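You operate a simulated robot arm through the tools that you are given. There is no shell and no other tool.

Carry out the task below with a simulated two-armed robot. There is one attempt and no reset: what you move stays moved.

TASK
Wind the purple tape to the white stripe, key each fault on the tally and switch the light off.
Fine: light on while you wind; one press a fault, on the key of its kind; stripe at the red line; brake back on.

The check looks at the end state, three seconds after you hand in, the way a careful person would. Anything else that was tipped, shoved, dropped, spilled or broken makes it a failure.

THE ROBOT
Two 7-joint arms with fingered hands on one trunk that stands fixed in place. Base frame: the origin is at the foot of the trunk, x ahead of it, y to its left, z up. Readings come in m, rad, newtons and seconds.
The left shoulder is at [0.07, 0.169, 1.218], the right one opposite. With the tool pointing down near the work surface each hand reaches from about 0.26 to 0.68 m from the base axis, measured 20 degrees to its own side. Payload 3.4 kg a hand.
Tool frame (each hand has its own): the origin (TCP) lies between the finger pads and is the grasp point; the fingertips stand 0.023 m ahead of it; z points along the fingers, y is the line along which they close. The gripper opens to 0.116 m; its body begins 0.065 m behind the TCP. The gripper is a hand of 4 fingers: y runs from the thumb to the fingers, the wrist lies at [0, 0, -0.211] in the tool frame, and closing takes about 1.5 s.
Orientation is that of the tool frame in the base frame, as a unit quaternion [x, y, z, w]. With the fingers straight down and closing along the base's y, the tool's x points along the base's -x, its y along +y and its z along -z.

THE INTERFACE
- The arms move only by the tool step_arm. It takes "left_series", "right_series" or both (then of equal length, played together; a hand with none holds still); each is a list that holds one entry, the list of rows, each a list of 6 numbers: the shift along the base's x, y, z in units of 150 mm (1.0 is 150 mm), then the turn, a rotation vector about the base's x, y, z in units of 180 degrees (1.0 is 180 degrees). In form: [[[tx, ty, tz, rx, ry, rz], ...]]. A call has 1 to 20 rows; each row is the pose to reach, as a shift and turn from the pose commanded when the call began. "left_jaw" and "right_jaw" are, for a hand that has rows, the closure in counts, from 0 (fully open) to 255 (shut), set as the call begins (left out, the last holds). A call with a number of a shift or a turn outside -1 to 1 is refused whole. A row lasts 0.2 s, in which the tool goes at most 0.05 m and 0.15 rad; a call with a longer step from one row to the next is refused whole, and so is a gripper value outside its range. A pose out of reach is approached as far as the arm can. The call stops where the force on the tool passes 40 N (or 10 N more than at its start, if that is more) or the arm is blocked; 0.2 s more then pass. The fingers move at their own pace (about 0.153 m/s each) and stop on an object; they squeeze with about 28 N. The grip force told is the motor's: it shows also when the fingers shut on nothing. Time passes only in rows, and 0.2 s behind the last, so rows that repeat a pose let the fingers close. It gives the time, the measured TCP pose, the force on the tool (base axes), the opening and the grip force at its end, in the units of the frame above (readings bear some noise), with the torque about the TCP (base axes, N m) and any sound that the robot's microphone picked up.
- Cameras (640 x 400 px; columns grow to the right, rows downward): "scene" is now at [0.126, 0.0422, 1.4479]; the picture's right is [0.48, -0.87, 0.00], its down [-0.51, -0.28, -0.81] and it looks along [0.71, 0.39, -0.58] (base axes); focal length 322 px, centre (320, 200). "left" rides on the left gripper at [-0.069, 0.001, -0.09] in its tool frame; the picture's right is [-0.01, -1.00, 0.00], its down [0.79, -0.01, -0.61] and it looks along [0.61, -0.01, 0.79] (tool axes); focal length 251 px, centre (320, 200). "right" rides on the right gripper at [0.068, 0.001, -0.09] in its tool frame; the picture's right is [-0.01, 1.00, 0.00], its down [-0.80, -0.01, -0.61] and it looks along [-0.61, -0.01, 0.80] (tool axes); focal length 251 px, centre (320, 200). There is no depth. A picture from a camera that has moved, and an enlarged one, comes with that camera's place and axes in the base frame and with its lens.
- grab_frame(camera): a new picture of that camera. The clock stands still meanwhile.
- lift_body(by): slides the trunk up (or, below 0, down) by that many m; the arms and the scene camera ride with it, the base frame stays. It gives what a move gives, with no picture.
- finger_targets(finger1, finger2, finger3, thumb_bend, hand): sets how far each is bent, from 0 (flat) to 1 (curled in); at 0.3 the hand is open as for a grip, at 0.7 the pads meet at the TCP. One left out holds its place. A second passes; each finger stops where it meets its share of the squeeze, and holds until it gets a number again. A gripper value or a shape takes the hand back. It gives what a move gives, with no picture; readings hold the bend of each and the force on the fingers (four entries, about 0 where the hand has none), thumb and palm.
- set_grasp(shape, hand): the hand has 4 fingers and takes this shape, open, in about a second: jaw (thumb against the fingers, like two jaws); tri (thumb and two fingers); tip (a fingertip pinch); poke (one finger out to press); point (the index stretched); flat (the hand flat); cup (the hand cupped); fist (a fist). The gripper value then closes the fingers along that shape, each until it touches; the sizes above hold for jaw. It gives what a move gives, with no picture.
- pan_tilt(pan, tilt): turns the head with the scene camera to pan (to the left, within 1.501 rad either way) and tilt (down, from -0.506 to 1.204), counted from straight ahead of the robot. It gives what a move gives.
- enlarge(camera, box): a new picture of the part [left, top, right, bottom] of that camera's present view, enlarged. The clock stands still meanwhile.
- job_done(): hands the job in; it is judged then, once.

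Places have to be worked out from the pictures, the camera data and where the tool is seen. Open the grippers and draw the arms clear of the work before you hand the job in, unless the task says otherwise.

The tools are called by a JSON object that holds its "api" and its "payload". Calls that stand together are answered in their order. step_arm: Moves the arms, as the interface text tells. Its arguments: {"type":"object","properties":{"left_series":{"type":"array","items":{"type":"array","items":{"type":"array","items":{"type":"number"}}}},"left_jaw":{"type":"number"},"right_series":{"type":"array","items":{"type":"array","items":{"type":"array","items":{"type":"number"}}}},"right_jaw":{"type":"number"}},"required":[]} The other tools are called the same way: lift_body (by) moves the trunk up or down; set_grasp (shape, hand) gives the hand a shape; finger_targets (finger1, finger2, finger3, thumb_bend, hand) moves the fingers one by one; pan_tilt (pan, tilt) turns the head that bears the scene camera; grab_frame (camera) takes a picture; enlarge (camera, box) takes an enlarged picture of a part of a camera's view; job_done () hands the job in.

At the start:

```text
t: 0.0
left_position: [0.3509, 0.4698, 1.2542]
left_orientation: [0.0, 1.0, 0.001, -0.001]
left_wrist_force: [0.3, -0.5, 0.1]
left_moment: [0.03, 0.01, -0.02]
left_finger_gap: 0.1159
left_grip_force: 0.0
left_shape: jaw
left_bend: [0.3, 0.3, 0.3, 0.3]
left_finger forces: [0.0, 0.0, 0.0, 0.1, 0.1, 0.1]
right_position: [0.5124, 0.0699, 1.2147]
right_orientation: [0.0, 1.0, 0.0, 0.0]
right_wrist_force: [1.5, 0.3, 0.3]
right_moment: [-0.03, -0.03, 0.0]
right_finger_gap: 0.1155
right_grip_force: 0.1
right_shape: jaw
right_bend: [0.3, 0.3, 0.3, 0.3]
right_finger forces: [0.0, 0.0, 0.1, 0.0, 0.0, 0.0]
trunk travel left (down, up): [-0.725, 0.215]
head pan, tilt (commanded): [0.506, 0.623]
```

scene: 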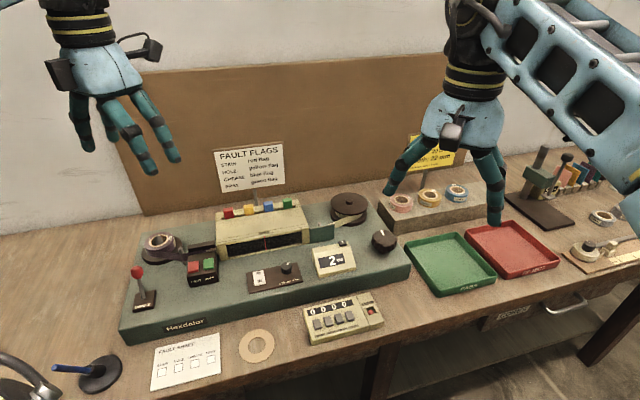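
right: 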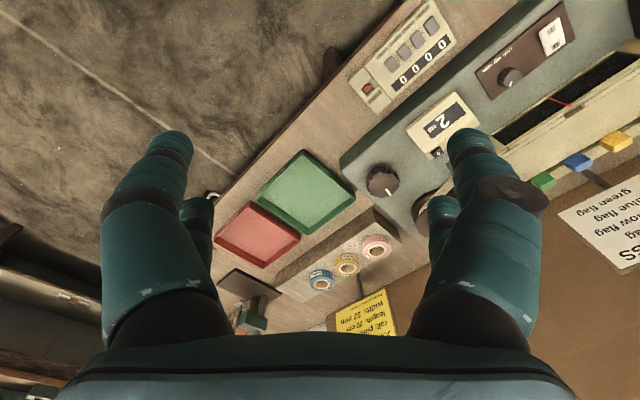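
left: 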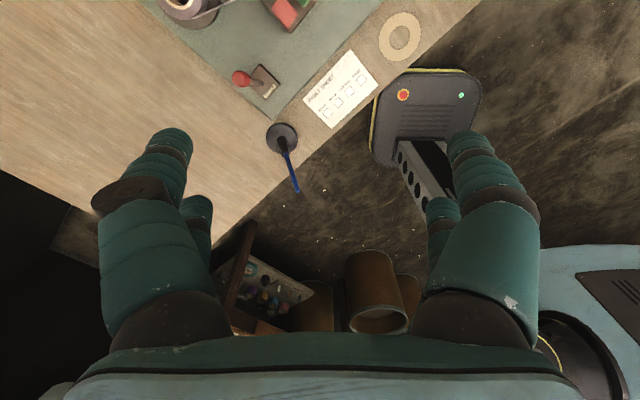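

I'll begin by looking closely at the machine, the signs and the tally to understand what each control does.

{"api": "enlarge", "payload": {"camera": "scene", "box": [110, 180, 270, 280]}}

{"api": "enlarge", "payload": {"camera": "scene", "box": [240, 180, 420, 292]}}

{"api": "enlarge", "payload": {"camera": "scene", "box": [200, 130, 300, 192]}}

{"api": "enlarge", "payload": {"camera": "scene", "box": [290, 280, 400, 350]}}

{"api": "enlarge", "payload": {"camera": "scene", "box": [110, 240, 290, 400]}}

{"api": "enlarge", "payload": {"camera": "scene", "box": [380, 130, 480, 220]}}

```text
4.00 times, centred on (190, 230) of scene
camera zoom: at [0.126, 0.0422, 1.4479], right [0.48, -0.87, 0.0], down [-0.51, -0.28, -0.81], along [0.71, 0.39, -0.58], focal length 1286 px, centre (840, 80)
```

zoom: 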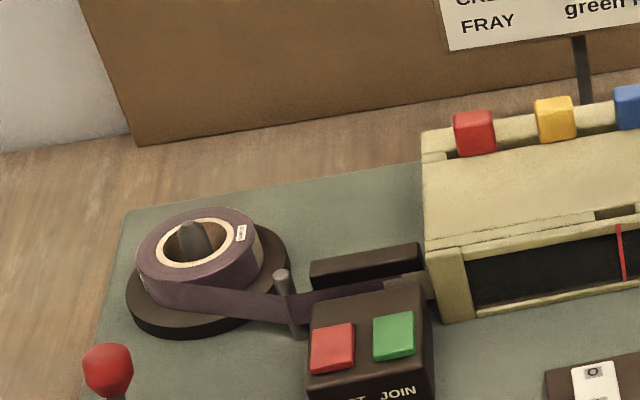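

```text
3.56 times, centred on (330, 236) of scene
camera zoom: at [0.126, 0.0422, 1.4479], right [0.48, -0.87, 0.0], down [-0.51, -0.28, -0.81], along [0.71, 0.39, -0.58], focal length 1143 px, centre (284, 72)
```

zoom: 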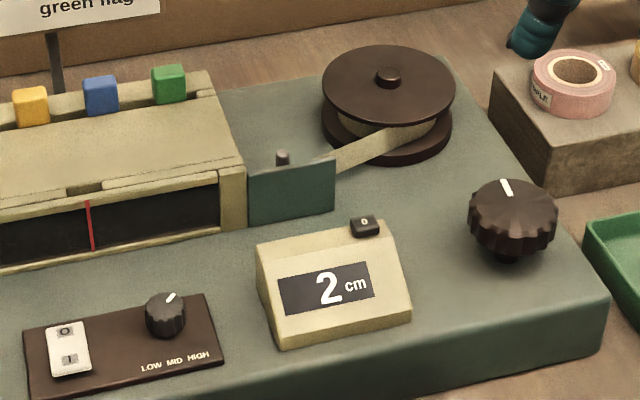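

```text
6.40 times, centred on (250, 161) of scene
camera zoom: at [0.126, 0.0422, 1.4479], right [0.48, -0.87, 0.0], down [-0.51, -0.28, -0.81], along [0.71, 0.39, -0.58], focal length 2058 px, centre (768, 450)
```

zoom: 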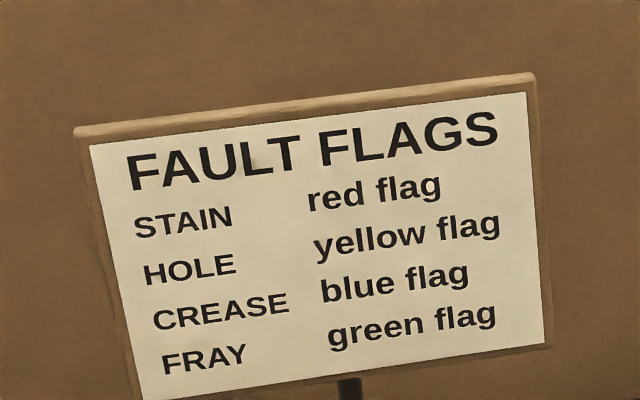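

```text
5.71 times, centred on (345, 315) of scene
camera zoom: at [0.126, 0.0422, 1.4479], right [0.48, -0.87, 0.0], down [-0.51, -0.28, -0.81], along [0.71, 0.39, -0.58], focal length 1837 px, centre (177, -457)
```

zoom: 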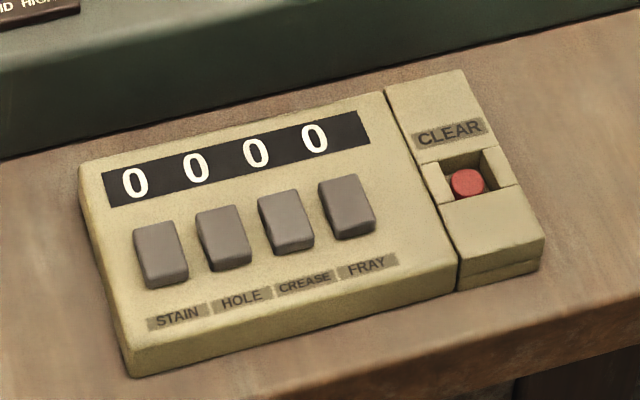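

```text
2.50 times, centred on (200, 320) of scene
camera zoom: at [0.126, 0.0422, 1.4479], right [0.48, -0.87, 0.0], down [-0.51, -0.28, -0.81], along [0.71, 0.39, -0.58], focal length 804 px, centre (620, -100)
```

zoom: 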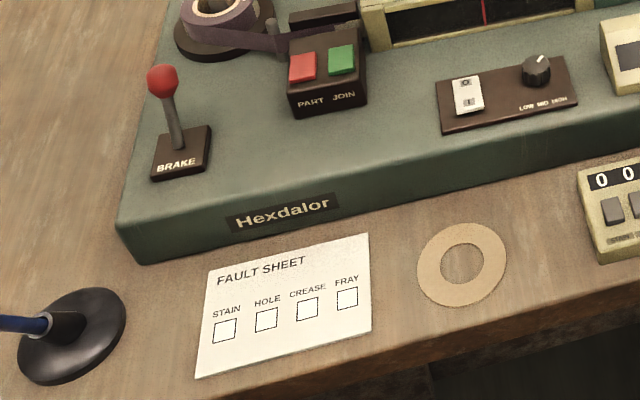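

```text
4.44 times, centred on (430, 175) of scene
camera zoom: at [0.126, 0.0422, 1.4479], right [0.48, -0.87, 0.0], down [-0.51, -0.28, -0.81], along [0.71, 0.39, -0.58], focal length 1429 px, centre (-169, 311)
```

zoom: 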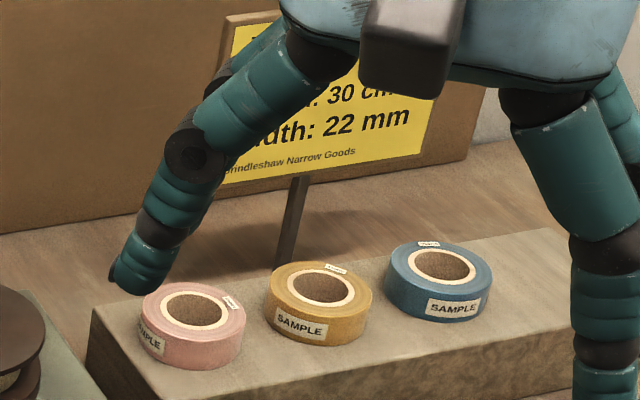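

The brake, light rocker, counter, wind knob and tally are all visible. I'll draw the right arm to the right to uncover the yellow job card, and take another look.

{"api": "step_arm", "payload": {"right_series": [[[0, -0.3, 0, 0, 0, 0], [-0.1, -0.6, 0, 0, 0, 0], [-0.15, -0.9, 0, 0, 0, 0], [-0.2, -1, 0, 0, 0, 0]]]}}

{"api": "step_arm", "payload": {"right_series": [[[0, -0.3, 0, 0, 0, 0], [-0.1, -0.6, 0, 0, 0, 0], [-0.15, -0.9, 0, 0, 0, 0], [-0.2, -1, 0, 0, 0, 0]]]}}

{"api": "grab_frame", "payload": {"camera": "scene"}}

{"api": "grab_frame", "payload": {"camera": "right"}}

```text
t: 1.0
left_position: [0.3519, 0.4687, 1.2542]
left_orientation: [0.0, 1.0, 0.0, 0.0]
left_wrist_force: [-1.0, 0.0, 0.0]
left_moment: [0.0, 0.02, 0.02]
left_finger_gap: 0.1158
left_grip_force: 0.0
left_shape: jaw
left_bend: [0.3, 0.3, 0.3, 0.3]
left_finger forces: [0.1, 0.0, 0.1, 0.0, 0.1, 0.1]
right_position: [0.4832, -0.0799, 1.2152]
right_orientation: [0.0, 1.0, 0.0, 0.0]
right_wrist_force: [-0.2, -0.1, 0.2]
right_moment: [-0.01, 0.01, 0.0]
right_finger_gap: 0.1159
right_grip_force: 0.0
right_shape: jaw
right_bend: [0.3, 0.3, 0.3, 0.3]
right_finger forces: [0.0, 0.1, 0.0, 0.0, 0.0, 0.0]
trunk travel left (down, up): [-0.725, 0.215]
head pan, tilt (commanded): [0.506, 0.623]
```

```text
t: 2.0
left_position: [0.351, 0.4681, 1.2537]
left_orientation: [0.0, 1.0, -0.001, 0.0]
left_wrist_force: [-0.1, 0.4, 0.1]
left_moment: [-0.02, -0.02, 0.0]
left_finger_gap: 0.1159
left_grip_force: 0.1
left_shape: jaw
left_bend: [0.3, 0.3, 0.3, 0.3]
left_finger forces: [0.0, 0.1, 0.0, 0.0, 0.0, 0.1]
right_position: [0.4509, -0.2315, 1.2141]
right_orientation: [0.0, 1.0, 0.0, -0.001]
right_wrist_force: [0.7, -0.2, -0.1]
right_moment: [0.02, 0.03, -0.01]
right_finger_gap: 0.1159
right_grip_force: 0.0
right_shape: jaw
right_bend: [0.3, 0.3, 0.3, 0.3]
right_finger forces: [0.0, 0.0, 0.1, 0.0, 0.1, 0.1]
trunk travel left (down, up): [-0.725, 0.215]
head pan, tilt (commanded): [0.506, 0.623]
```

```text
taken
camera scene: at [0.1256, 0.0417, 1.448], right [0.48, -0.87, 0.0], down [-0.51, -0.28, -0.81], along [0.71, 0.39, -0.58], focal length 322 px, centre (320, 200)
```

scene: 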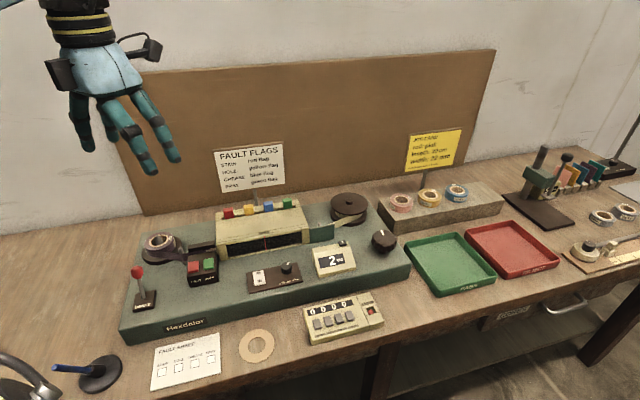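

```text
taken
camera right: at [0.3817, -0.2304, 1.3041], right [0.01, 1.0, 0.0], down [0.8, -0.01, 0.61], along [0.61, -0.01, -0.8], focal length 251 px, centre (320, 200)
```

right: 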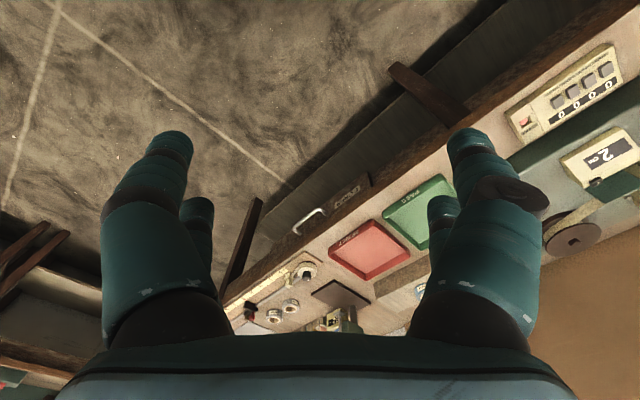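

The card is now in view. I'll read it, the rack on the right and the counter once more, enlarged.

{"api": "enlarge", "payload": {"camera": "scene", "box": [395, 120, 475, 170]}}

{"api": "enlarge", "payload": {"camera": "scene", "box": [210, 190, 370, 290]}}

{"api": "enlarge", "payload": {"camera": "scene", "box": [500, 130, 640, 230]}}

{"api": "enlarge", "payload": {"camera": "scene", "box": [330, 180, 430, 270]}}

```text
8.00 times, centred on (435, 145) of scene
camera zoom: at [0.1256, 0.0417, 1.448], right [0.48, -0.87, 0.0], down [-0.51, -0.28, -0.81], along [0.71, 0.39, -0.58], focal length 2572 px, centre (-600, 640)
```

zoom: 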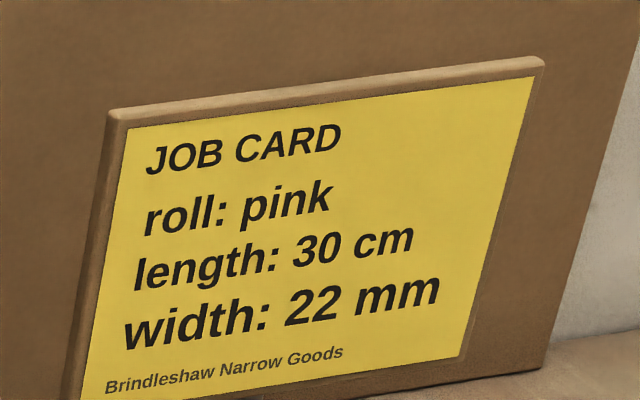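

```text
4.00 times, centred on (290, 240) of scene
camera zoom: at [0.1256, 0.0417, 1.448], right [0.48, -0.87, 0.0], down [-0.51, -0.28, -0.81], along [0.71, 0.39, -0.58], focal length 1286 px, centre (440, 40)
```

zoom: 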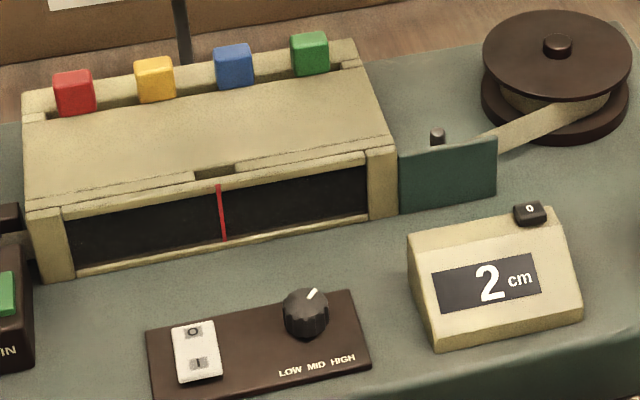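

```text
4.00 times, centred on (570, 180) of scene
camera zoom: at [0.1256, 0.0417, 1.448], right [0.48, -0.87, 0.0], down [-0.51, -0.28, -0.81], along [0.71, 0.39, -0.58], focal length 1286 px, centre (-680, 280)
```

zoom: 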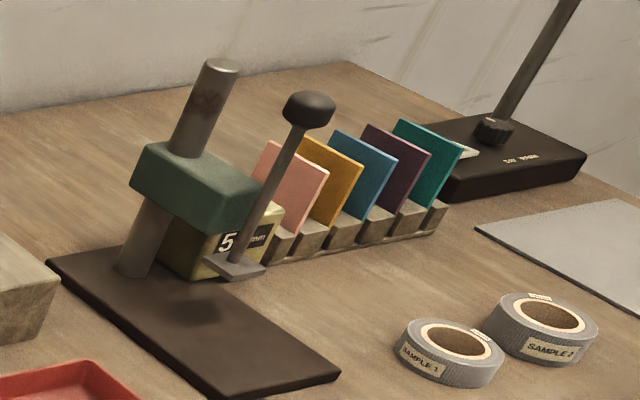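

```text
4.44 times, centred on (380, 225) of scene
camera zoom: at [0.1256, 0.0417, 1.448], right [0.48, -0.87, 0.0], down [-0.51, -0.28, -0.81], along [0.71, 0.39, -0.58], focal length 1429 px, centre (53, 89)
```

zoom: 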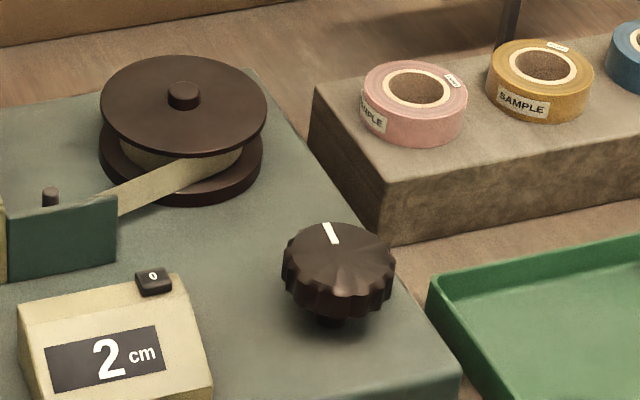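

I've identified everything: O/I rocker, brake lever, fluted wind knob and the tally with STAIN/HOLE/CREASE/FRAY keys. I'll shape the left hand for poking and see where the outstretched fingertip lies in its own camera.

{"api": "set_grasp", "payload": {"hand": "left", "shape": "poke"}}

{"api": "grab_frame", "payload": {"camera": "left"}}

{"api": "enlarge", "payload": {"camera": "scene", "box": [30, 0, 240, 190]}}

```text
t: 2.9
left_position: [0.3516, 0.4698, 1.2543]
left_orientation: [0.0, 1.0, 0.0, 0.0]
left_wrist_force: [-0.9, 0.3, -0.1]
left_moment: [0.01, -0.02, -0.04]
left_finger_gap: 0.0
left_grip_force: 0.1
left_shape: poke
left_bend: [1.0, 1.0, 1.0, 0.28]
left_finger forces: [0.0, 0.0, 0.0, 0.0, 0.1, 0.1]
right_position: [0.4503, -0.2329, 1.2142]
right_orientation: [0.0, 1.0, -0.001, 0.0]
right_wrist_force: [0.3, 0.4, -0.8]
right_moment: [-0.06, 0.01, 0.0]
right_finger_gap: 0.1156
right_grip_force: 0.0
right_shape: jaw
right_bend: [0.3, 0.3, 0.3, 0.3]
right_finger forces: [0.0, 0.0, 0.0, 0.0, 0.0, 0.1]
trunk travel left (down, up): [-0.725, 0.215]
head pan, tilt (commanded): [0.506, 0.623]
```

```text
taken
camera left: at [0.4209, 0.4709, 1.3442], right [0.01, -1.0, 0.0], down [-0.79, -0.01, 0.61], along [-0.61, -0.01, -0.79], focal length 251 px, centre (320, 200)
```

left: 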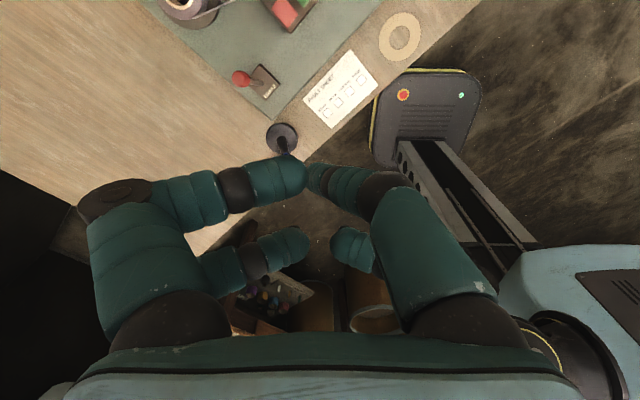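

```text
2.11 times, centred on (135, 95) of scene
camera zoom: at [0.1259, 0.0422, 1.4479], right [0.48, -0.88, 0.0], down [-0.51, -0.28, -0.81], along [0.71, 0.39, -0.58], focal length 677 px, centre (710, 421)
```

zoom: 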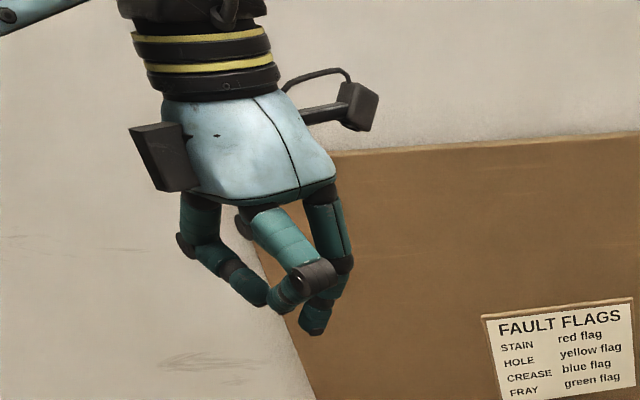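

The poke shape appears to curl three digits with one out toward the TCP, but it isn't obvious. I'll try the point shape to compare which gives a clear straight fingertip.

{"api": "set_grasp", "payload": {"hand": "left", "shape": "point"}}

{"api": "grab_frame", "payload": {"camera": "left"}}

{"api": "enlarge", "payload": {"camera": "scene", "box": [30, 0, 240, 190]}}

```text
t: 3.8
left_position: [0.3518, 0.4702, 1.2545]
left_orientation: [0.0, 1.0, 0.0, 0.0]
left_wrist_force: [-0.7, 0.0, -0.1]
left_moment: [0.02, 0.04, 0.0]
left_finger_gap: 0.0
left_grip_force: 0.0
left_shape: point
left_bend: [0.05, 0.82, 0.82, 0.31]
left_finger forces: [0.0, 0.0, 0.0, 0.0, 0.0, 0.0]
right_position: [0.4517, -0.2303, 1.2139]
right_orientation: [0.0, 1.0, 0.0, 0.0]
right_wrist_force: [-0.1, -0.2, -0.3]
right_moment: [0.0, 0.01, -0.06]
right_finger_gap: 0.116
right_grip_force: 0.1
right_shape: jaw
right_bend: [0.3, 0.3, 0.3, 0.3]
right_finger forces: [0.0, 0.0, 0.0, 0.1, 0.1, 0.1]
trunk travel left (down, up): [-0.725, 0.215]
head pan, tilt (commanded): [0.506, 0.623]
```

```text
taken
camera left: at [0.4208, 0.4708, 1.3442], right [0.01, -1.0, 0.0], down [-0.79, -0.01, 0.61], along [-0.61, -0.01, -0.79], focal length 251 px, centre (320, 200)
```

left: 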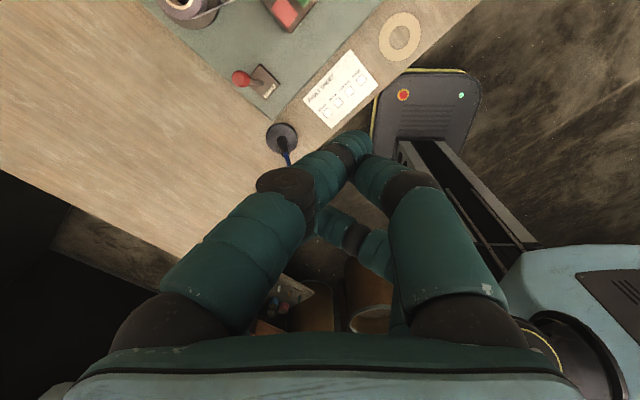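

```text
2.11 times, centred on (135, 95) of scene
camera zoom: at [0.1259, 0.0421, 1.4479], right [0.48, -0.87, 0.0], down [-0.51, -0.28, -0.81], along [0.71, 0.39, -0.58], focal length 677 px, centre (710, 421)
```

zoom: 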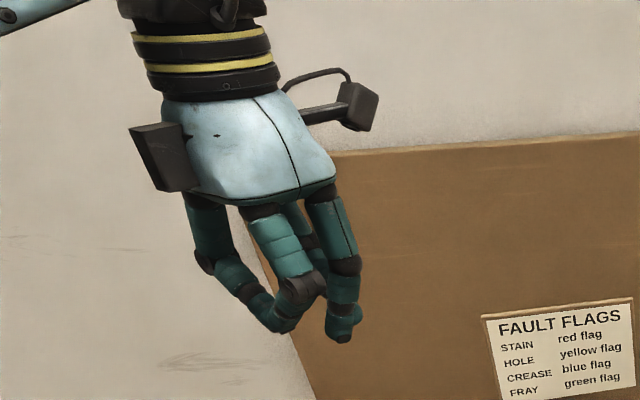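

The picture may be mid-motion, so I'll let the fingers settle while moving the left hand to above the rocker (about 0.47, 0.39), keeping well above everything.

{"api": "step_arm", "payload": {"left_series": [[[0.2, -0.13, -0.1, 0, 0, 0], [0.4, -0.26, -0.2, 0, 0, 0], [0.6, -0.4, -0.3, 0, 0, 0], [0.8, -0.53, -0.4, 0, 0, 0], [0.8, -0.53, -0.4, 0, 0, 0], [0.8, -0.53, -0.4, 0, 0, 0]]]}}

{"api": "grab_frame", "payload": {"camera": "left"}}

{"api": "grab_frame", "payload": {"camera": "scene"}}

```text
t: 5.2
left_position: [0.4699, 0.3907, 1.1945]
left_orientation: [0.001, 1.0, 0.0, 0.0]
left_wrist_force: [-0.6, 0.1, -1.4]
left_moment: [-0.02, 0.03, 0.02]
left_finger_gap: 0.0
left_grip_force: 0.1
left_shape: point
left_bend: [0.0, 0.79, 0.83, 0.34]
left_finger forces: [0.0, 0.0, 0.0, 0.1, 0.0, 0.0]
right_position: [0.4501, -0.2304, 1.2157]
right_orientation: [-0.001, 1.0, 0.001, 0.0]
right_wrist_force: [0.2, 0.0, 0.3]
right_moment: [0.02, -0.02, -0.02]
right_finger_gap: 0.1158
right_grip_force: 0.1
right_shape: jaw
right_bend: [0.3, 0.3, 0.3, 0.3]
right_finger forces: [0.0, 0.0, 0.0, 0.0, 0.0, 0.0]
trunk travel left (down, up): [-0.725, 0.215]
head pan, tilt (commanded): [0.506, 0.623]
```

```text
taken
camera left: at [0.539, 0.393, 1.2846], right [0.01, -1.0, 0.0], down [-0.8, -0.01, 0.61], along [-0.61, -0.01, -0.8], focal length 251 px, centre (320, 200)
```

left: 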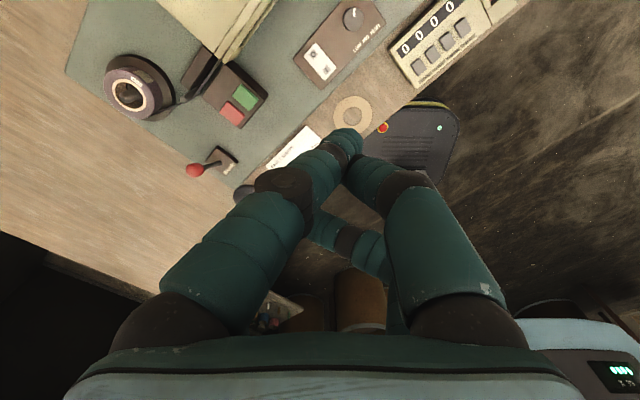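

```text
taken
camera scene: at [0.1254, 0.0423, 1.448], right [0.48, -0.87, 0.0], down [-0.51, -0.28, -0.81], along [0.71, 0.39, -0.58], focal length 322 px, centre (320, 200)
```

scene: 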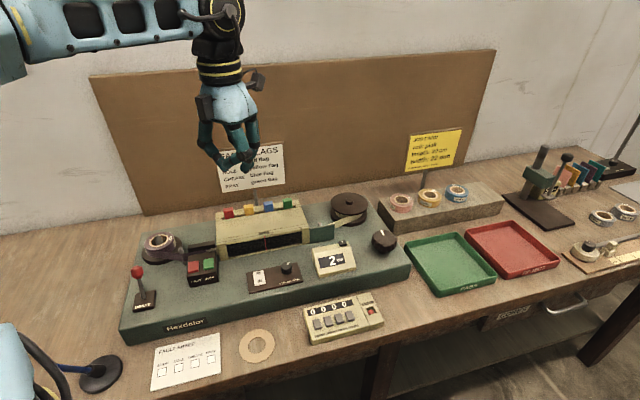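

I'll bend digits individually to learn which is which: finger1 mid-bent, the others fully curled.

{"api": "finger_targets", "payload": {"hand": "left", "finger1": 0.0, "finger2": 1.0, "finger3": 1.0, "thumb_bend": 0.0}}

{"api": "grab_frame", "payload": {"camera": "left"}}

{"api": "enlarge", "payload": {"camera": "scene", "box": [150, 50, 310, 180]}}

```text
t: 6.2
left_position: [0.4692, 0.3922, 1.1938]
left_orientation: [-0.001, 1.0, 0.0, -0.001]
left_wrist_force: [0.2, 0.1, -0.5]
left_moment: [-0.03, 0.01, -0.01]
left_finger_gap: 0.1688
left_grip_force: 0.1
left_shape: fingers
left_bend: [0.0, 0.72, 0.78, 0.0]
left_finger forces: [0.0, 0.1, 0.0, 0.0, 0.0, 0.0]
right_position: [0.4509, -0.2307, 1.2143]
right_orientation: [-0.001, 1.0, 0.0, -0.001]
right_wrist_force: [-0.1, 0.8, 0.6]
right_moment: [0.01, 0.04, 0.01]
right_finger_gap: 0.1159
right_grip_force: 0.0
right_shape: jaw
right_bend: [0.3, 0.3, 0.3, 0.3]
right_finger forces: [0.0, 0.1, 0.1, 0.0, 0.1, 0.0]
trunk travel left (down, up): [-0.725, 0.215]
head pan, tilt (commanded): [0.506, 0.623]
```

```text
taken
camera left: at [0.5392, 0.393, 1.2846], right [0.01, -1.0, 0.0], down [-0.79, -0.01, 0.61], along [-0.61, -0.01, -0.79], focal length 251 px, centre (320, 200)
```

left: 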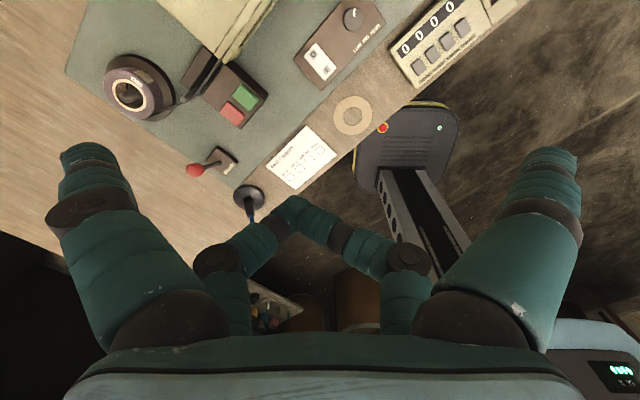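

```text
3.08 times, centred on (230, 115) of scene
camera zoom: at [0.1258, 0.0422, 1.448], right [0.48, -0.87, 0.0], down [-0.51, -0.28, -0.81], along [0.71, 0.39, -0.58], focal length 989 px, centre (597, 462)
```

zoom: 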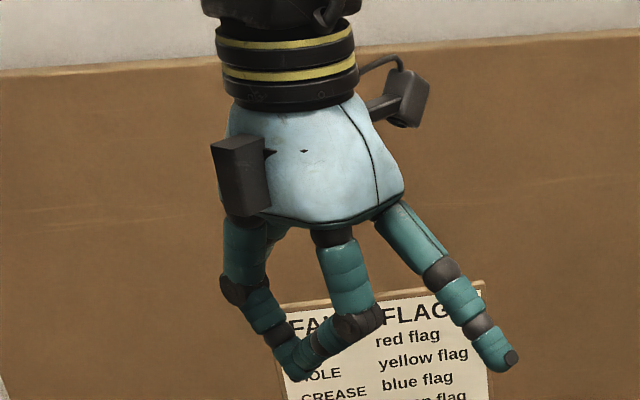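

Finger1 is the near-left digit and the thumb is the near-right digit in the left camera. I'll set poke again and let it settle fully, to see the intended pressing shape.

{"api": "set_grasp", "payload": {"hand": "left", "shape": "poke"}}

{"api": "step_arm", "payload": {"left_series": [[[0, 0, 0, 0, 0, 0], [0, 0, 0, 0, 0, 0], [0, 0, 0, 0, 0, 0], [0, 0, 0, 0, 0, 0], [0, 0, 0, 0, 0, 0]]]}}

{"api": "grab_frame", "payload": {"camera": "left"}}

{"api": "enlarge", "payload": {"camera": "scene", "box": [150, 50, 310, 180]}}

```text
t: 7.1
left_position: [0.4699, 0.3902, 1.1943]
left_orientation: [0.0, 1.0, 0.0, 0.0]
left_wrist_force: [1.2, 0.4, -0.5]
left_moment: [-0.04, 0.0, -0.02]
left_finger_gap: 0.0
left_grip_force: 0.1
left_shape: poke
left_bend: [1.0, 1.0, 1.0, 0.27]
left_finger forces: [0.1, 0.0, 0.1, 0.0, 0.0, 0.0]
right_position: [0.4521, -0.231, 1.2143]
right_orientation: [0.0, 1.0, 0.0, 0.0]
right_wrist_force: [0.5, -0.6, -0.3]
right_moment: [0.01, -0.01, -0.01]
right_finger_gap: 0.1159
right_grip_force: 0.0
right_shape: jaw
right_bend: [0.3, 0.3, 0.3, 0.3]
right_finger forces: [0.0, 0.0, 0.1, 0.0, 0.0, 0.0]
trunk travel left (down, up): [-0.725, 0.215]
head pan, tilt (commanded): [0.506, 0.623]
```

```text
t: 8.3
left_position: [0.47, 0.3915, 1.1944]
left_orientation: [-0.001, 1.0, 0.0, 0.0]
left_wrist_force: [0.0, -0.1, 0.4]
left_moment: [0.04, -0.01, -0.01]
left_finger_gap: 0.0002
left_grip_force: 0.2
left_shape: poke
left_bend: [1.0, 1.0, 1.0, 0.27]
left_finger forces: [0.0, 0.1, 0.0, 0.1, 0.0, 0.0]
right_position: [0.4514, -0.2313, 1.2155]
right_orientation: [0.0, 1.0, 0.001, -0.001]
right_wrist_force: [0.2, 0.7, 0.0]
right_moment: [-0.01, -0.01, 0.01]
right_finger_gap: 0.1161
right_grip_force: 0.1
right_shape: jaw
right_bend: [0.3, 0.3, 0.3, 0.3]
right_finger forces: [0.1, 0.0, 0.0, 0.0, 0.1, 0.0]
trunk travel left (down, up): [-0.725, 0.215]
head pan, tilt (commanded): [0.506, 0.623]
```

```text
taken
camera left: at [0.5394, 0.393, 1.2845], right [0.01, -1.0, 0.0], down [-0.79, -0.01, 0.61], along [-0.61, -0.01, -0.79], focal length 251 px, centre (320, 200)
```

left: 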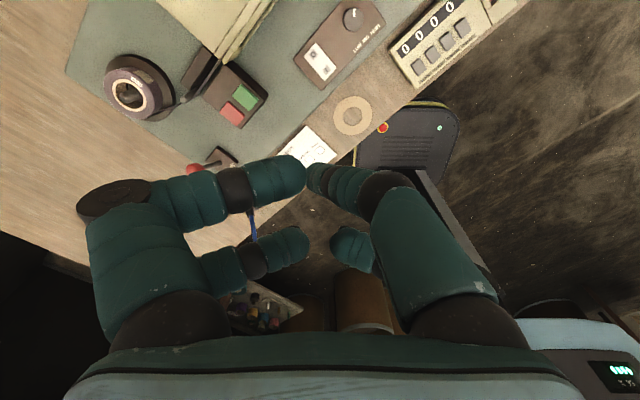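

```text
3.08 times, centred on (230, 115) of scene
camera zoom: at [0.126, 0.0421, 1.4479], right [0.48, -0.87, 0.0], down [-0.51, -0.28, -0.81], along [0.71, 0.39, -0.58], focal length 989 px, centre (597, 462)
```

zoom: 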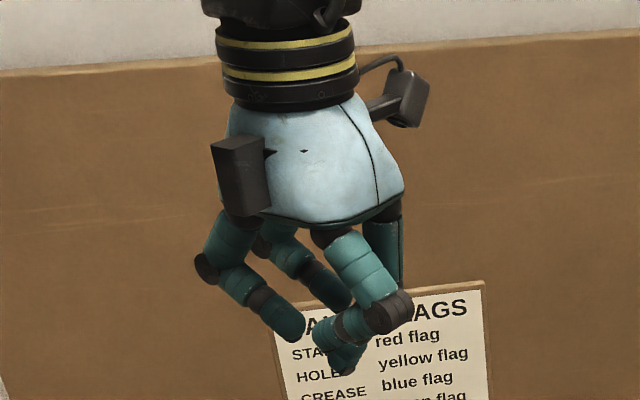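

In poke, the thumb is the extended digit with its tip right on the tool axis, about 0.023–0.027 m ahead of the TCP — good for pressing. Next I zoom on the rocker, brake and knob from the left camera for accurate places.

{"api": "enlarge", "payload": {"camera": "left", "box": [280, 0, 400, 100]}}

{"api": "enlarge", "payload": {"camera": "left", "box": [60, 40, 280, 200]}}

{"api": "enlarge", "payload": {"camera": "left", "box": [370, 0, 530, 100]}}

{"api": "enlarge", "payload": {"camera": "scene", "box": [240, 250, 310, 300]}}

{"api": "enlarge", "payload": {"camera": "scene", "box": [110, 250, 210, 320]}}

```text
4.00 times, centred on (340, 50) of left
camera zoom: at [0.5394, 0.393, 1.2845], right [0.01, -1.0, 0.0], down [-0.79, -0.01, 0.61], along [-0.61, -0.01, -0.79], focal length 1006 px, centre (240, 800)
```

zoom: 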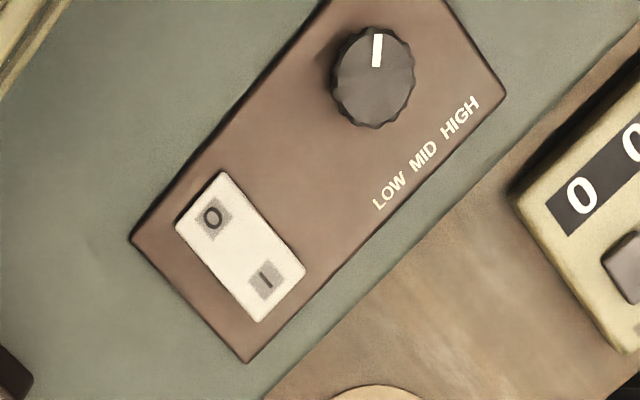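

```text
2.50 times, centred on (170, 120) of left
camera zoom: at [0.5394, 0.393, 1.2845], right [0.01, -1.0, 0.0], down [-0.79, -0.01, 0.61], along [-0.61, -0.01, -0.79], focal length 629 px, centre (695, 400)
```

zoom: 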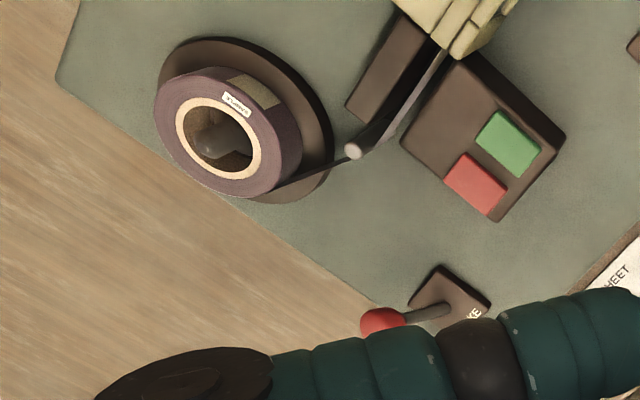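

```text
4.00 times, centred on (450, 50) of left
camera zoom: at [0.5394, 0.393, 1.2845], right [0.01, -1.0, 0.0], down [-0.79, -0.01, 0.61], along [-0.61, -0.01, -0.79], focal length 1006 px, centre (-200, 800)
```

zoom: 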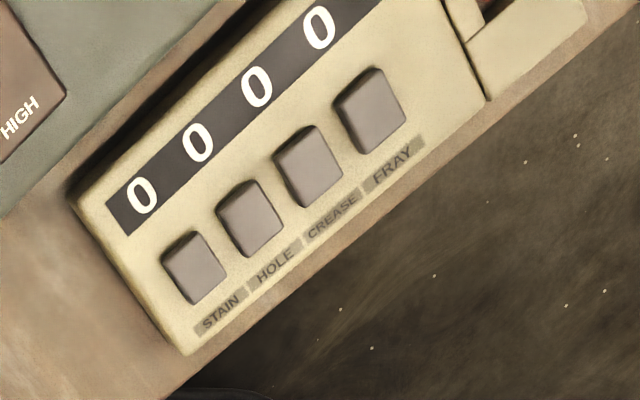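

```text
8.00 times, centred on (275, 275) of scene
camera zoom: at [0.126, 0.0421, 1.4479], right [0.48, -0.87, 0.0], down [-0.51, -0.28, -0.81], along [0.71, 0.39, -0.58], focal length 2572 px, centre (680, -400)
```

zoom: 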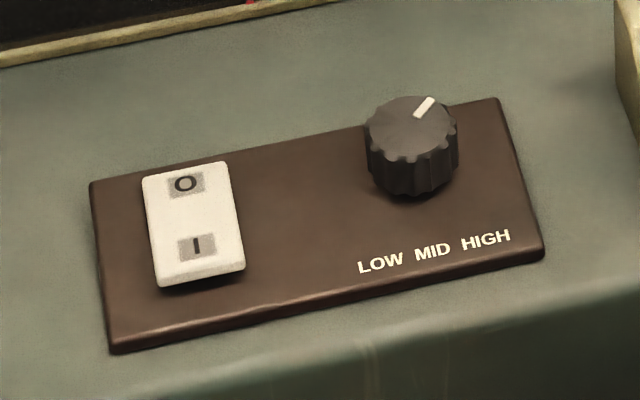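

```text
5.71 times, centred on (160, 285) of scene
camera zoom: at [0.126, 0.0421, 1.4479], right [0.48, -0.87, 0.0], down [-0.51, -0.28, -0.81], along [0.71, 0.39, -0.58], focal length 1837 px, centre (1234, -286)
```

zoom: 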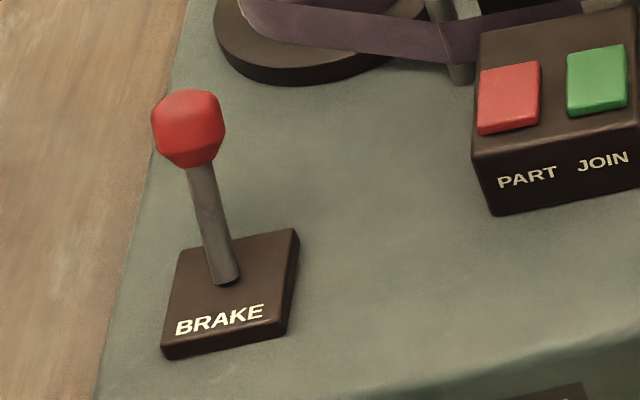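

I place the rocker's I end at about (0.466, 0.380, 0.899) and O end at (0.487, 0.401); the machine is turned 45° to the base. I lower the left poke tip above the I end in two moves.

{"api": "step_arm", "payload": {"left_series": [[[0, -0.02, -0.3, 0, 0, 0], [0, -0.04, -0.6, 0, 0, 0], [0.007, -0.057, -0.9, 0, 0, 0], [0.007, -0.057, -1, 0, 0, 0]]]}}

{"api": "step_arm", "payload": {"left_series": [[[0, 0, -0.2, 0, 0, 0], [0, 0, -0.4, 0, 0, 0], [0, 0, -0.6, 0, 0, 0], [0, 0, -0.6, 0, 0, 0]]]}}

{"api": "grab_frame", "payload": {"camera": "left"}}

{"api": "enlarge", "payload": {"camera": "scene", "box": [200, 220, 320, 300]}}

```text
t: 9.3
left_position: [0.4717, 0.3835, 1.0438]
left_orientation: [-0.001, 1.0, 0.0, 0.0]
left_wrist_force: [-0.9, 0.6, -1.2]
left_moment: [-0.01, 0.01, -0.01]
left_finger_gap: 0.0001
left_grip_force: 0.0
left_shape: poke
left_bend: [1.0, 1.0, 1.0, 0.27]
left_finger forces: [0.0, 0.0, 0.0, 0.0, 0.0, 0.1]
right_position: [0.451, -0.2306, 1.2143]
right_orientation: [0.0, 1.0, 0.001, 0.0]
right_wrist_force: [-0.4, -0.2, 0.0]
right_moment: [-0.02, 0.02, -0.02]
right_finger_gap: 0.1158
right_grip_force: 0.0
right_shape: jaw
right_bend: [0.3, 0.3, 0.3, 0.3]
right_finger forces: [0.0, 0.0, 0.1, 0.0, 0.1, 0.0]
trunk travel left (down, up): [-0.725, 0.215]
head pan, tilt (commanded): [0.506, 0.623]
```

```text
t: 10.3
left_position: [0.4724, 0.3791, 0.9514]
left_orientation: [0.001, 1.0, 0.0, 0.0]
left_wrist_force: [-0.6, 0.3, 0.5]
left_moment: [-0.01, -0.01, 0.06]
left_finger_gap: 0.0001
left_grip_force: 0.0
left_shape: poke
left_bend: [1.0, 1.0, 1.0, 0.27]
left_finger forces: [0.0, 0.0, 0.1, 0.0, 0.0, 0.0]
right_position: [0.4514, -0.2317, 1.2148]
right_orientation: [0.0, 1.0, 0.0, 0.0]
right_wrist_force: [-0.9, 0.1, -0.5]
right_moment: [-0.01, 0.02, 0.02]
right_finger_gap: 0.1162
right_grip_force: 0.1
right_shape: jaw
right_bend: [0.3, 0.3, 0.3, 0.3]
right_finger forces: [0.1, 0.1, 0.0, 0.0, 0.0, 0.0]
trunk travel left (down, up): [-0.725, 0.215]
head pan, tilt (commanded): [0.506, 0.623]
```

```text
taken
camera left: at [0.5418, 0.3809, 1.042], right [0.01, -1.0, 0.0], down [-0.79, -0.01, 0.61], along [-0.61, -0.01, -0.8], focal length 251 px, centre (320, 200)
```

left: 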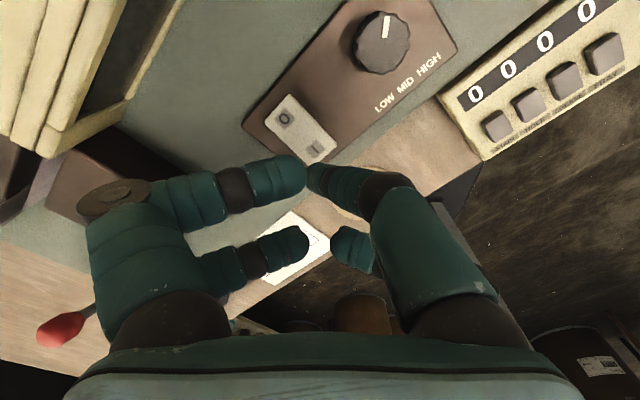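

```text
5.00 times, centred on (260, 260) of scene
camera zoom: at [0.1258, 0.042, 1.448], right [0.48, -0.87, 0.0], down [-0.51, -0.28, -0.81], along [0.71, 0.39, -0.58], focal length 1608 px, centre (620, -100)
```

zoom: 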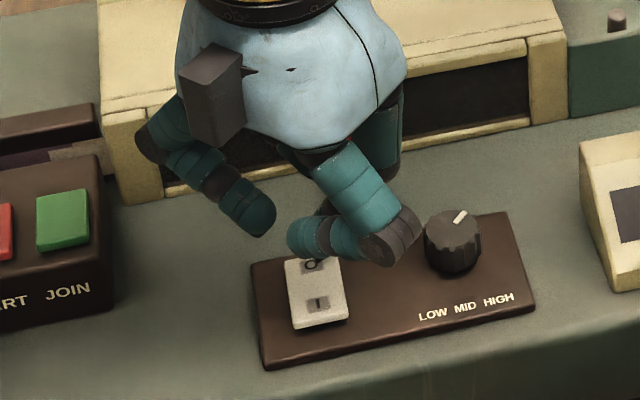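

The tip hovers near the I end; I'll zoom both views to refine its exact offset before pressing.

{"api": "enlarge", "payload": {"camera": "left", "box": [260, 100, 380, 220]}}

{"api": "enlarge", "payload": {"camera": "scene", "box": [240, 245, 300, 285]}}

```text
3.33 times, centred on (320, 160) of left
camera zoom: at [0.5418, 0.3809, 1.042], right [0.01, -1.0, 0.0], down [-0.79, -0.01, 0.61], along [-0.61, -0.01, -0.8], focal length 838 px, centre (320, 333)
```

zoom: 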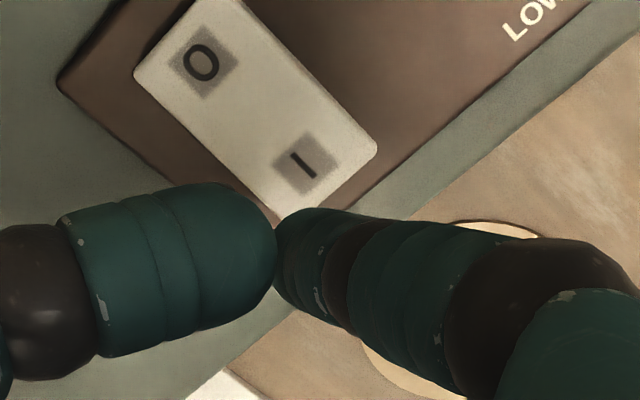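

```text
10.00 times, centred on (270, 265) of scene
camera zoom: at [0.1258, 0.042, 1.448], right [0.48, -0.87, 0.0], down [-0.51, -0.28, -0.81], along [0.71, 0.39, -0.58], focal length 3215 px, centre (820, -450)
```

zoom: 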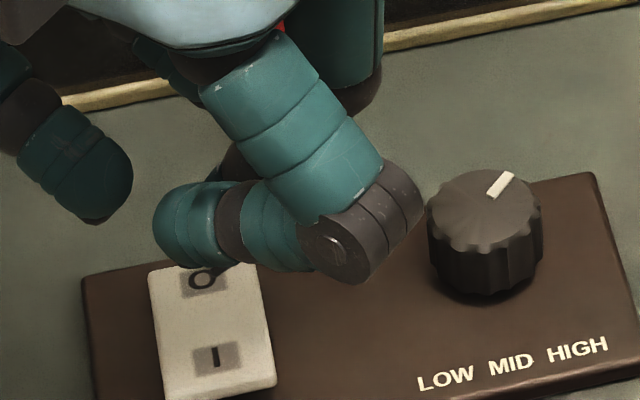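

The thumb tip lies essentially on the tool axis with its end ~0.025 m below the TCP. I nudge 4 mm toward the robot and descend in small steps to touch the I end.

{"api": "step_arm", "payload": {"left_series": [[[-0.027, 0, -0.05, 0, 0, 0], [-0.027, 0, -0.1, 0, 0, 0], [-0.027, 0, -0.14, 0, 0, 0], [-0.027, 0, -0.17, 0, 0, 0], [-0.027, 0, -0.19, 0, 0, 0]]]}}

{"api": "grab_frame", "payload": {"camera": "left"}}

{"api": "enlarge", "payload": {"camera": "scene", "box": [200, 200, 330, 290]}}

```text
t: 11.5
left_position: [0.4673, 0.3805, 0.9258]
left_orientation: [0.0, 1.0, 0.0, 0.0]
left_wrist_force: [0.6, 0.1, -0.3]
left_moment: [-0.01, 0.02, 0.0]
left_finger_gap: 0.0
left_grip_force: 0.0
left_shape: poke
left_bend: [1.0, 1.0, 1.0, 0.27]
left_finger forces: [0.1, 0.0, 0.0, 0.0, 0.0, 0.1]
right_position: [0.4515, -0.23, 1.2144]
right_orientation: [0.0, 1.0, 0.0, 0.0]
right_wrist_force: [0.1, 0.4, 0.5]
right_moment: [-0.01, -0.01, 0.01]
right_finger_gap: 0.1156
right_grip_force: 0.1
right_shape: jaw
right_bend: [0.3, 0.3, 0.3, 0.3]
right_finger forces: [0.1, 0.0, 0.1, 0.0, 0.0, 0.1]
trunk travel left (down, up): [-0.725, 0.215]
head pan, tilt (commanded): [0.506, 0.623]
```

```text
taken
camera left: at [0.5379, 0.3819, 1.016], right [0.01, -1.0, 0.0], down [-0.79, -0.01, 0.61], along [-0.61, -0.01, -0.79], focal length 251 px, centre (320, 200)
```

left: 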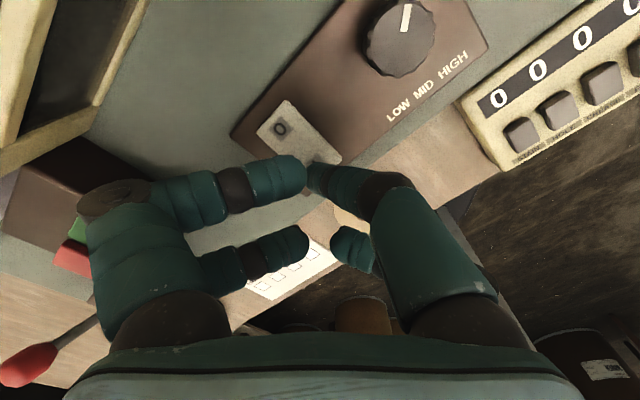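

```text
4.44 times, centred on (265, 245) of scene
camera zoom: at [0.1261, 0.0421, 1.4479], right [0.48, -0.87, 0.0], down [-0.51, -0.28, -0.81], along [0.71, 0.39, -0.58], focal length 1429 px, centre (564, 0)
```

zoom: 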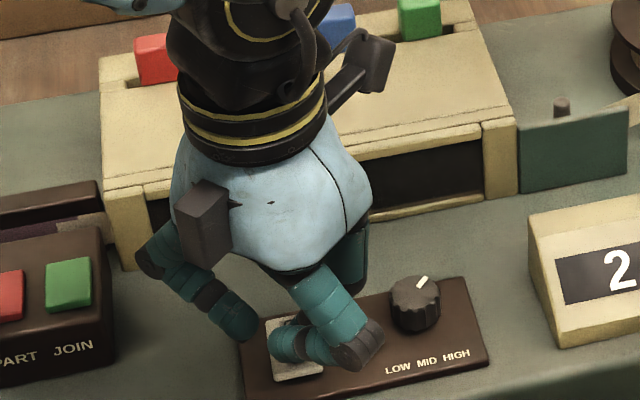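

No contact yet at TCP z 0.926. I go on down in 2–3 mm steps, watching the force.

{"api": "step_arm", "payload": {"left_series": [[[0, 0, -0.015, 0, 0, 0], [0, 0, -0.03, 0, 0, 0], [0, 0, -0.045, 0, 0, 0]]]}}

{"api": "grab_frame", "payload": {"camera": "left"}}

```text
t: 12.3
left_position: [0.4685, 0.3798, 0.9186]
left_orientation: [0.0, 1.0, 0.0, 0.001]
left_wrist_force: [-0.7, 0.1, 2.5]
left_moment: [0.01, 0.0, 0.01]
left_finger_gap: 0.0
left_grip_force: 0.1
left_shape: poke
left_bend: [1.0, 1.0, 1.0, 0.28]
left_finger forces: [0.0, 0.0, 0.0, 0.1, 2.6, 0.0]
right_position: [0.4512, -0.2314, 1.2157]
right_orientation: [-0.001, 1.0, 0.0, 0.0]
right_wrist_force: [-0.5, -0.6, 0.5]
right_moment: [0.04, -0.03, -0.02]
right_finger_gap: 0.1159
right_grip_force: 0.1
right_shape: jaw
right_bend: [0.3, 0.3, 0.3, 0.3]
right_finger forces: [0.0, 0.0, 0.0, 0.0, 0.1, 0.1]
trunk travel left (down, up): [-0.725, 0.215]
head pan, tilt (commanded): [0.506, 0.623]
heard: click
```

```text
taken
camera left: at [0.5375, 0.382, 1.0095], right [0.01, -1.0, 0.0], down [-0.8, -0.01, 0.61], along [-0.61, -0.01, -0.8], focal length 251 px, centre (320, 200)
```

left: 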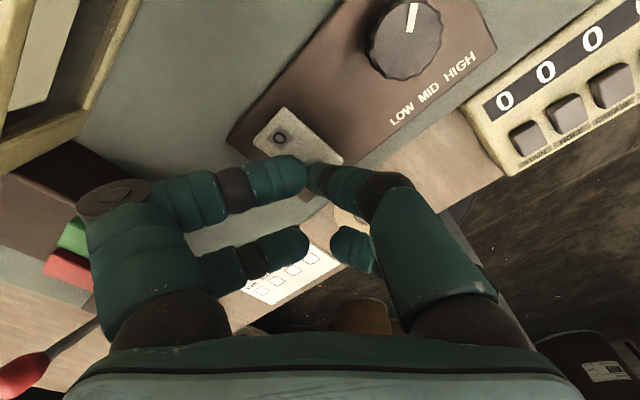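

A click was heard and the window looks lit. I'll raise the hand and check the window through the scene camera.

{"api": "step_arm", "payload": {"left_series": [[[0, 0, 0.2, 0, 0, 0], [0, 0, 0.5, 0, 0, 0], [0, 0, 0.8, 0, 0, 0], [-0.2, 0.2, 1, 0, 0, 0], [-0.4, 0.4, 1, 0, 0, 0]]]}}

{"api": "step_arm", "payload": {"left_series": [[[-0.2, 0.2, 0.1, 0, 0, 0], [-0.4, 0.4, 0.2, 0, 0, 0], [-0.5, 0.6, 0.2, 0, 0, 0]]]}}

{"api": "grab_frame", "payload": {"camera": "scene"}}

{"api": "enlarge", "payload": {"camera": "scene", "box": [210, 195, 370, 295]}}

{"api": "enlarge", "payload": {"camera": "scene", "box": [218, 225, 312, 265]}}

```text
refused: row 4 steps farther than a row can; nothing moved
```

```text
t: 13.1
left_position: [0.3955, 0.4708, 0.9482]
left_orientation: [0.001, 1.0, -0.001, 0.0]
left_wrist_force: [0.6, 0.9, 0.3]
left_moment: [0.0, -0.04, 0.01]
left_finger_gap: 0.0
left_grip_force: 0.0
left_shape: poke
left_bend: [1.0, 1.0, 1.0, 0.27]
left_finger forces: [0.0, 0.0, 0.0, 0.0, 0.0, 0.1]
right_position: [0.4516, -0.2309, 1.2141]
right_orientation: [0.0, 1.0, -0.001, 0.0]
right_wrist_force: [-0.4, 0.2, -0.1]
right_moment: [-0.02, 0.0, -0.01]
right_finger_gap: 0.1158
right_grip_force: 0.0
right_shape: jaw
right_bend: [0.3, 0.3, 0.3, 0.3]
right_finger forces: [0.1, 0.1, 0.1, 0.0, 0.0, 0.0]
trunk travel left (down, up): [-0.725, 0.215]
head pan, tilt (commanded): [0.506, 0.623]
```

```text
taken
camera scene: at [0.1261, 0.043, 1.4479], right [0.48, -0.88, 0.0], down [-0.51, -0.28, -0.81], along [0.71, 0.39, -0.58], focal length 322 px, centre (320, 200)
```

scene: 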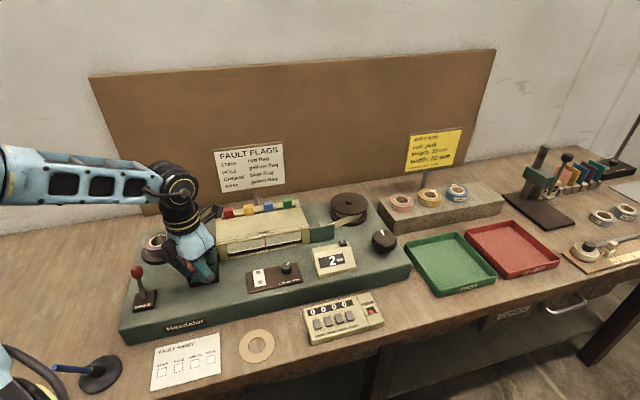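

```text
4.00 times, centred on (290, 245) of scene
camera zoom: at [0.1261, 0.043, 1.4479], right [0.48, -0.88, 0.0], down [-0.51, -0.28, -0.81], along [0.71, 0.39, -0.58], focal length 1286 px, centre (440, 20)
```

zoom: 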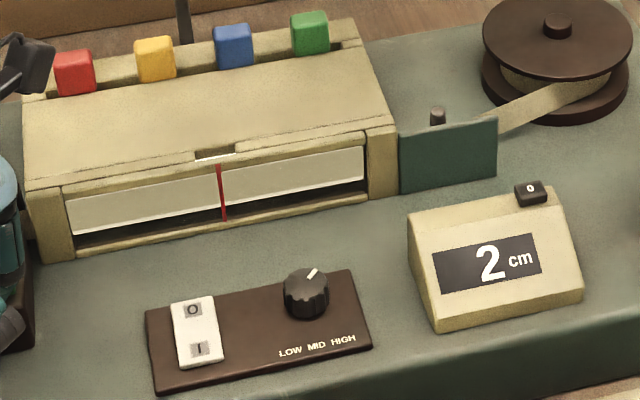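

```text
6.81 times, centred on (265, 245) of scene
camera zoom: at [0.1261, 0.043, 1.4479], right [0.48, -0.88, 0.0], down [-0.51, -0.28, -0.81], along [0.71, 0.39, -0.58], focal length 2189 px, centre (694, -106)
```

zoom: 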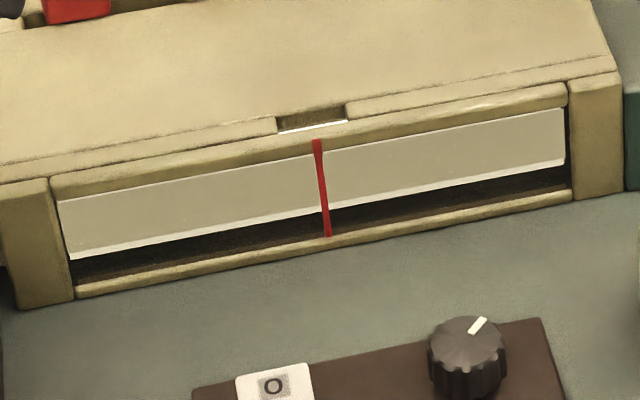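

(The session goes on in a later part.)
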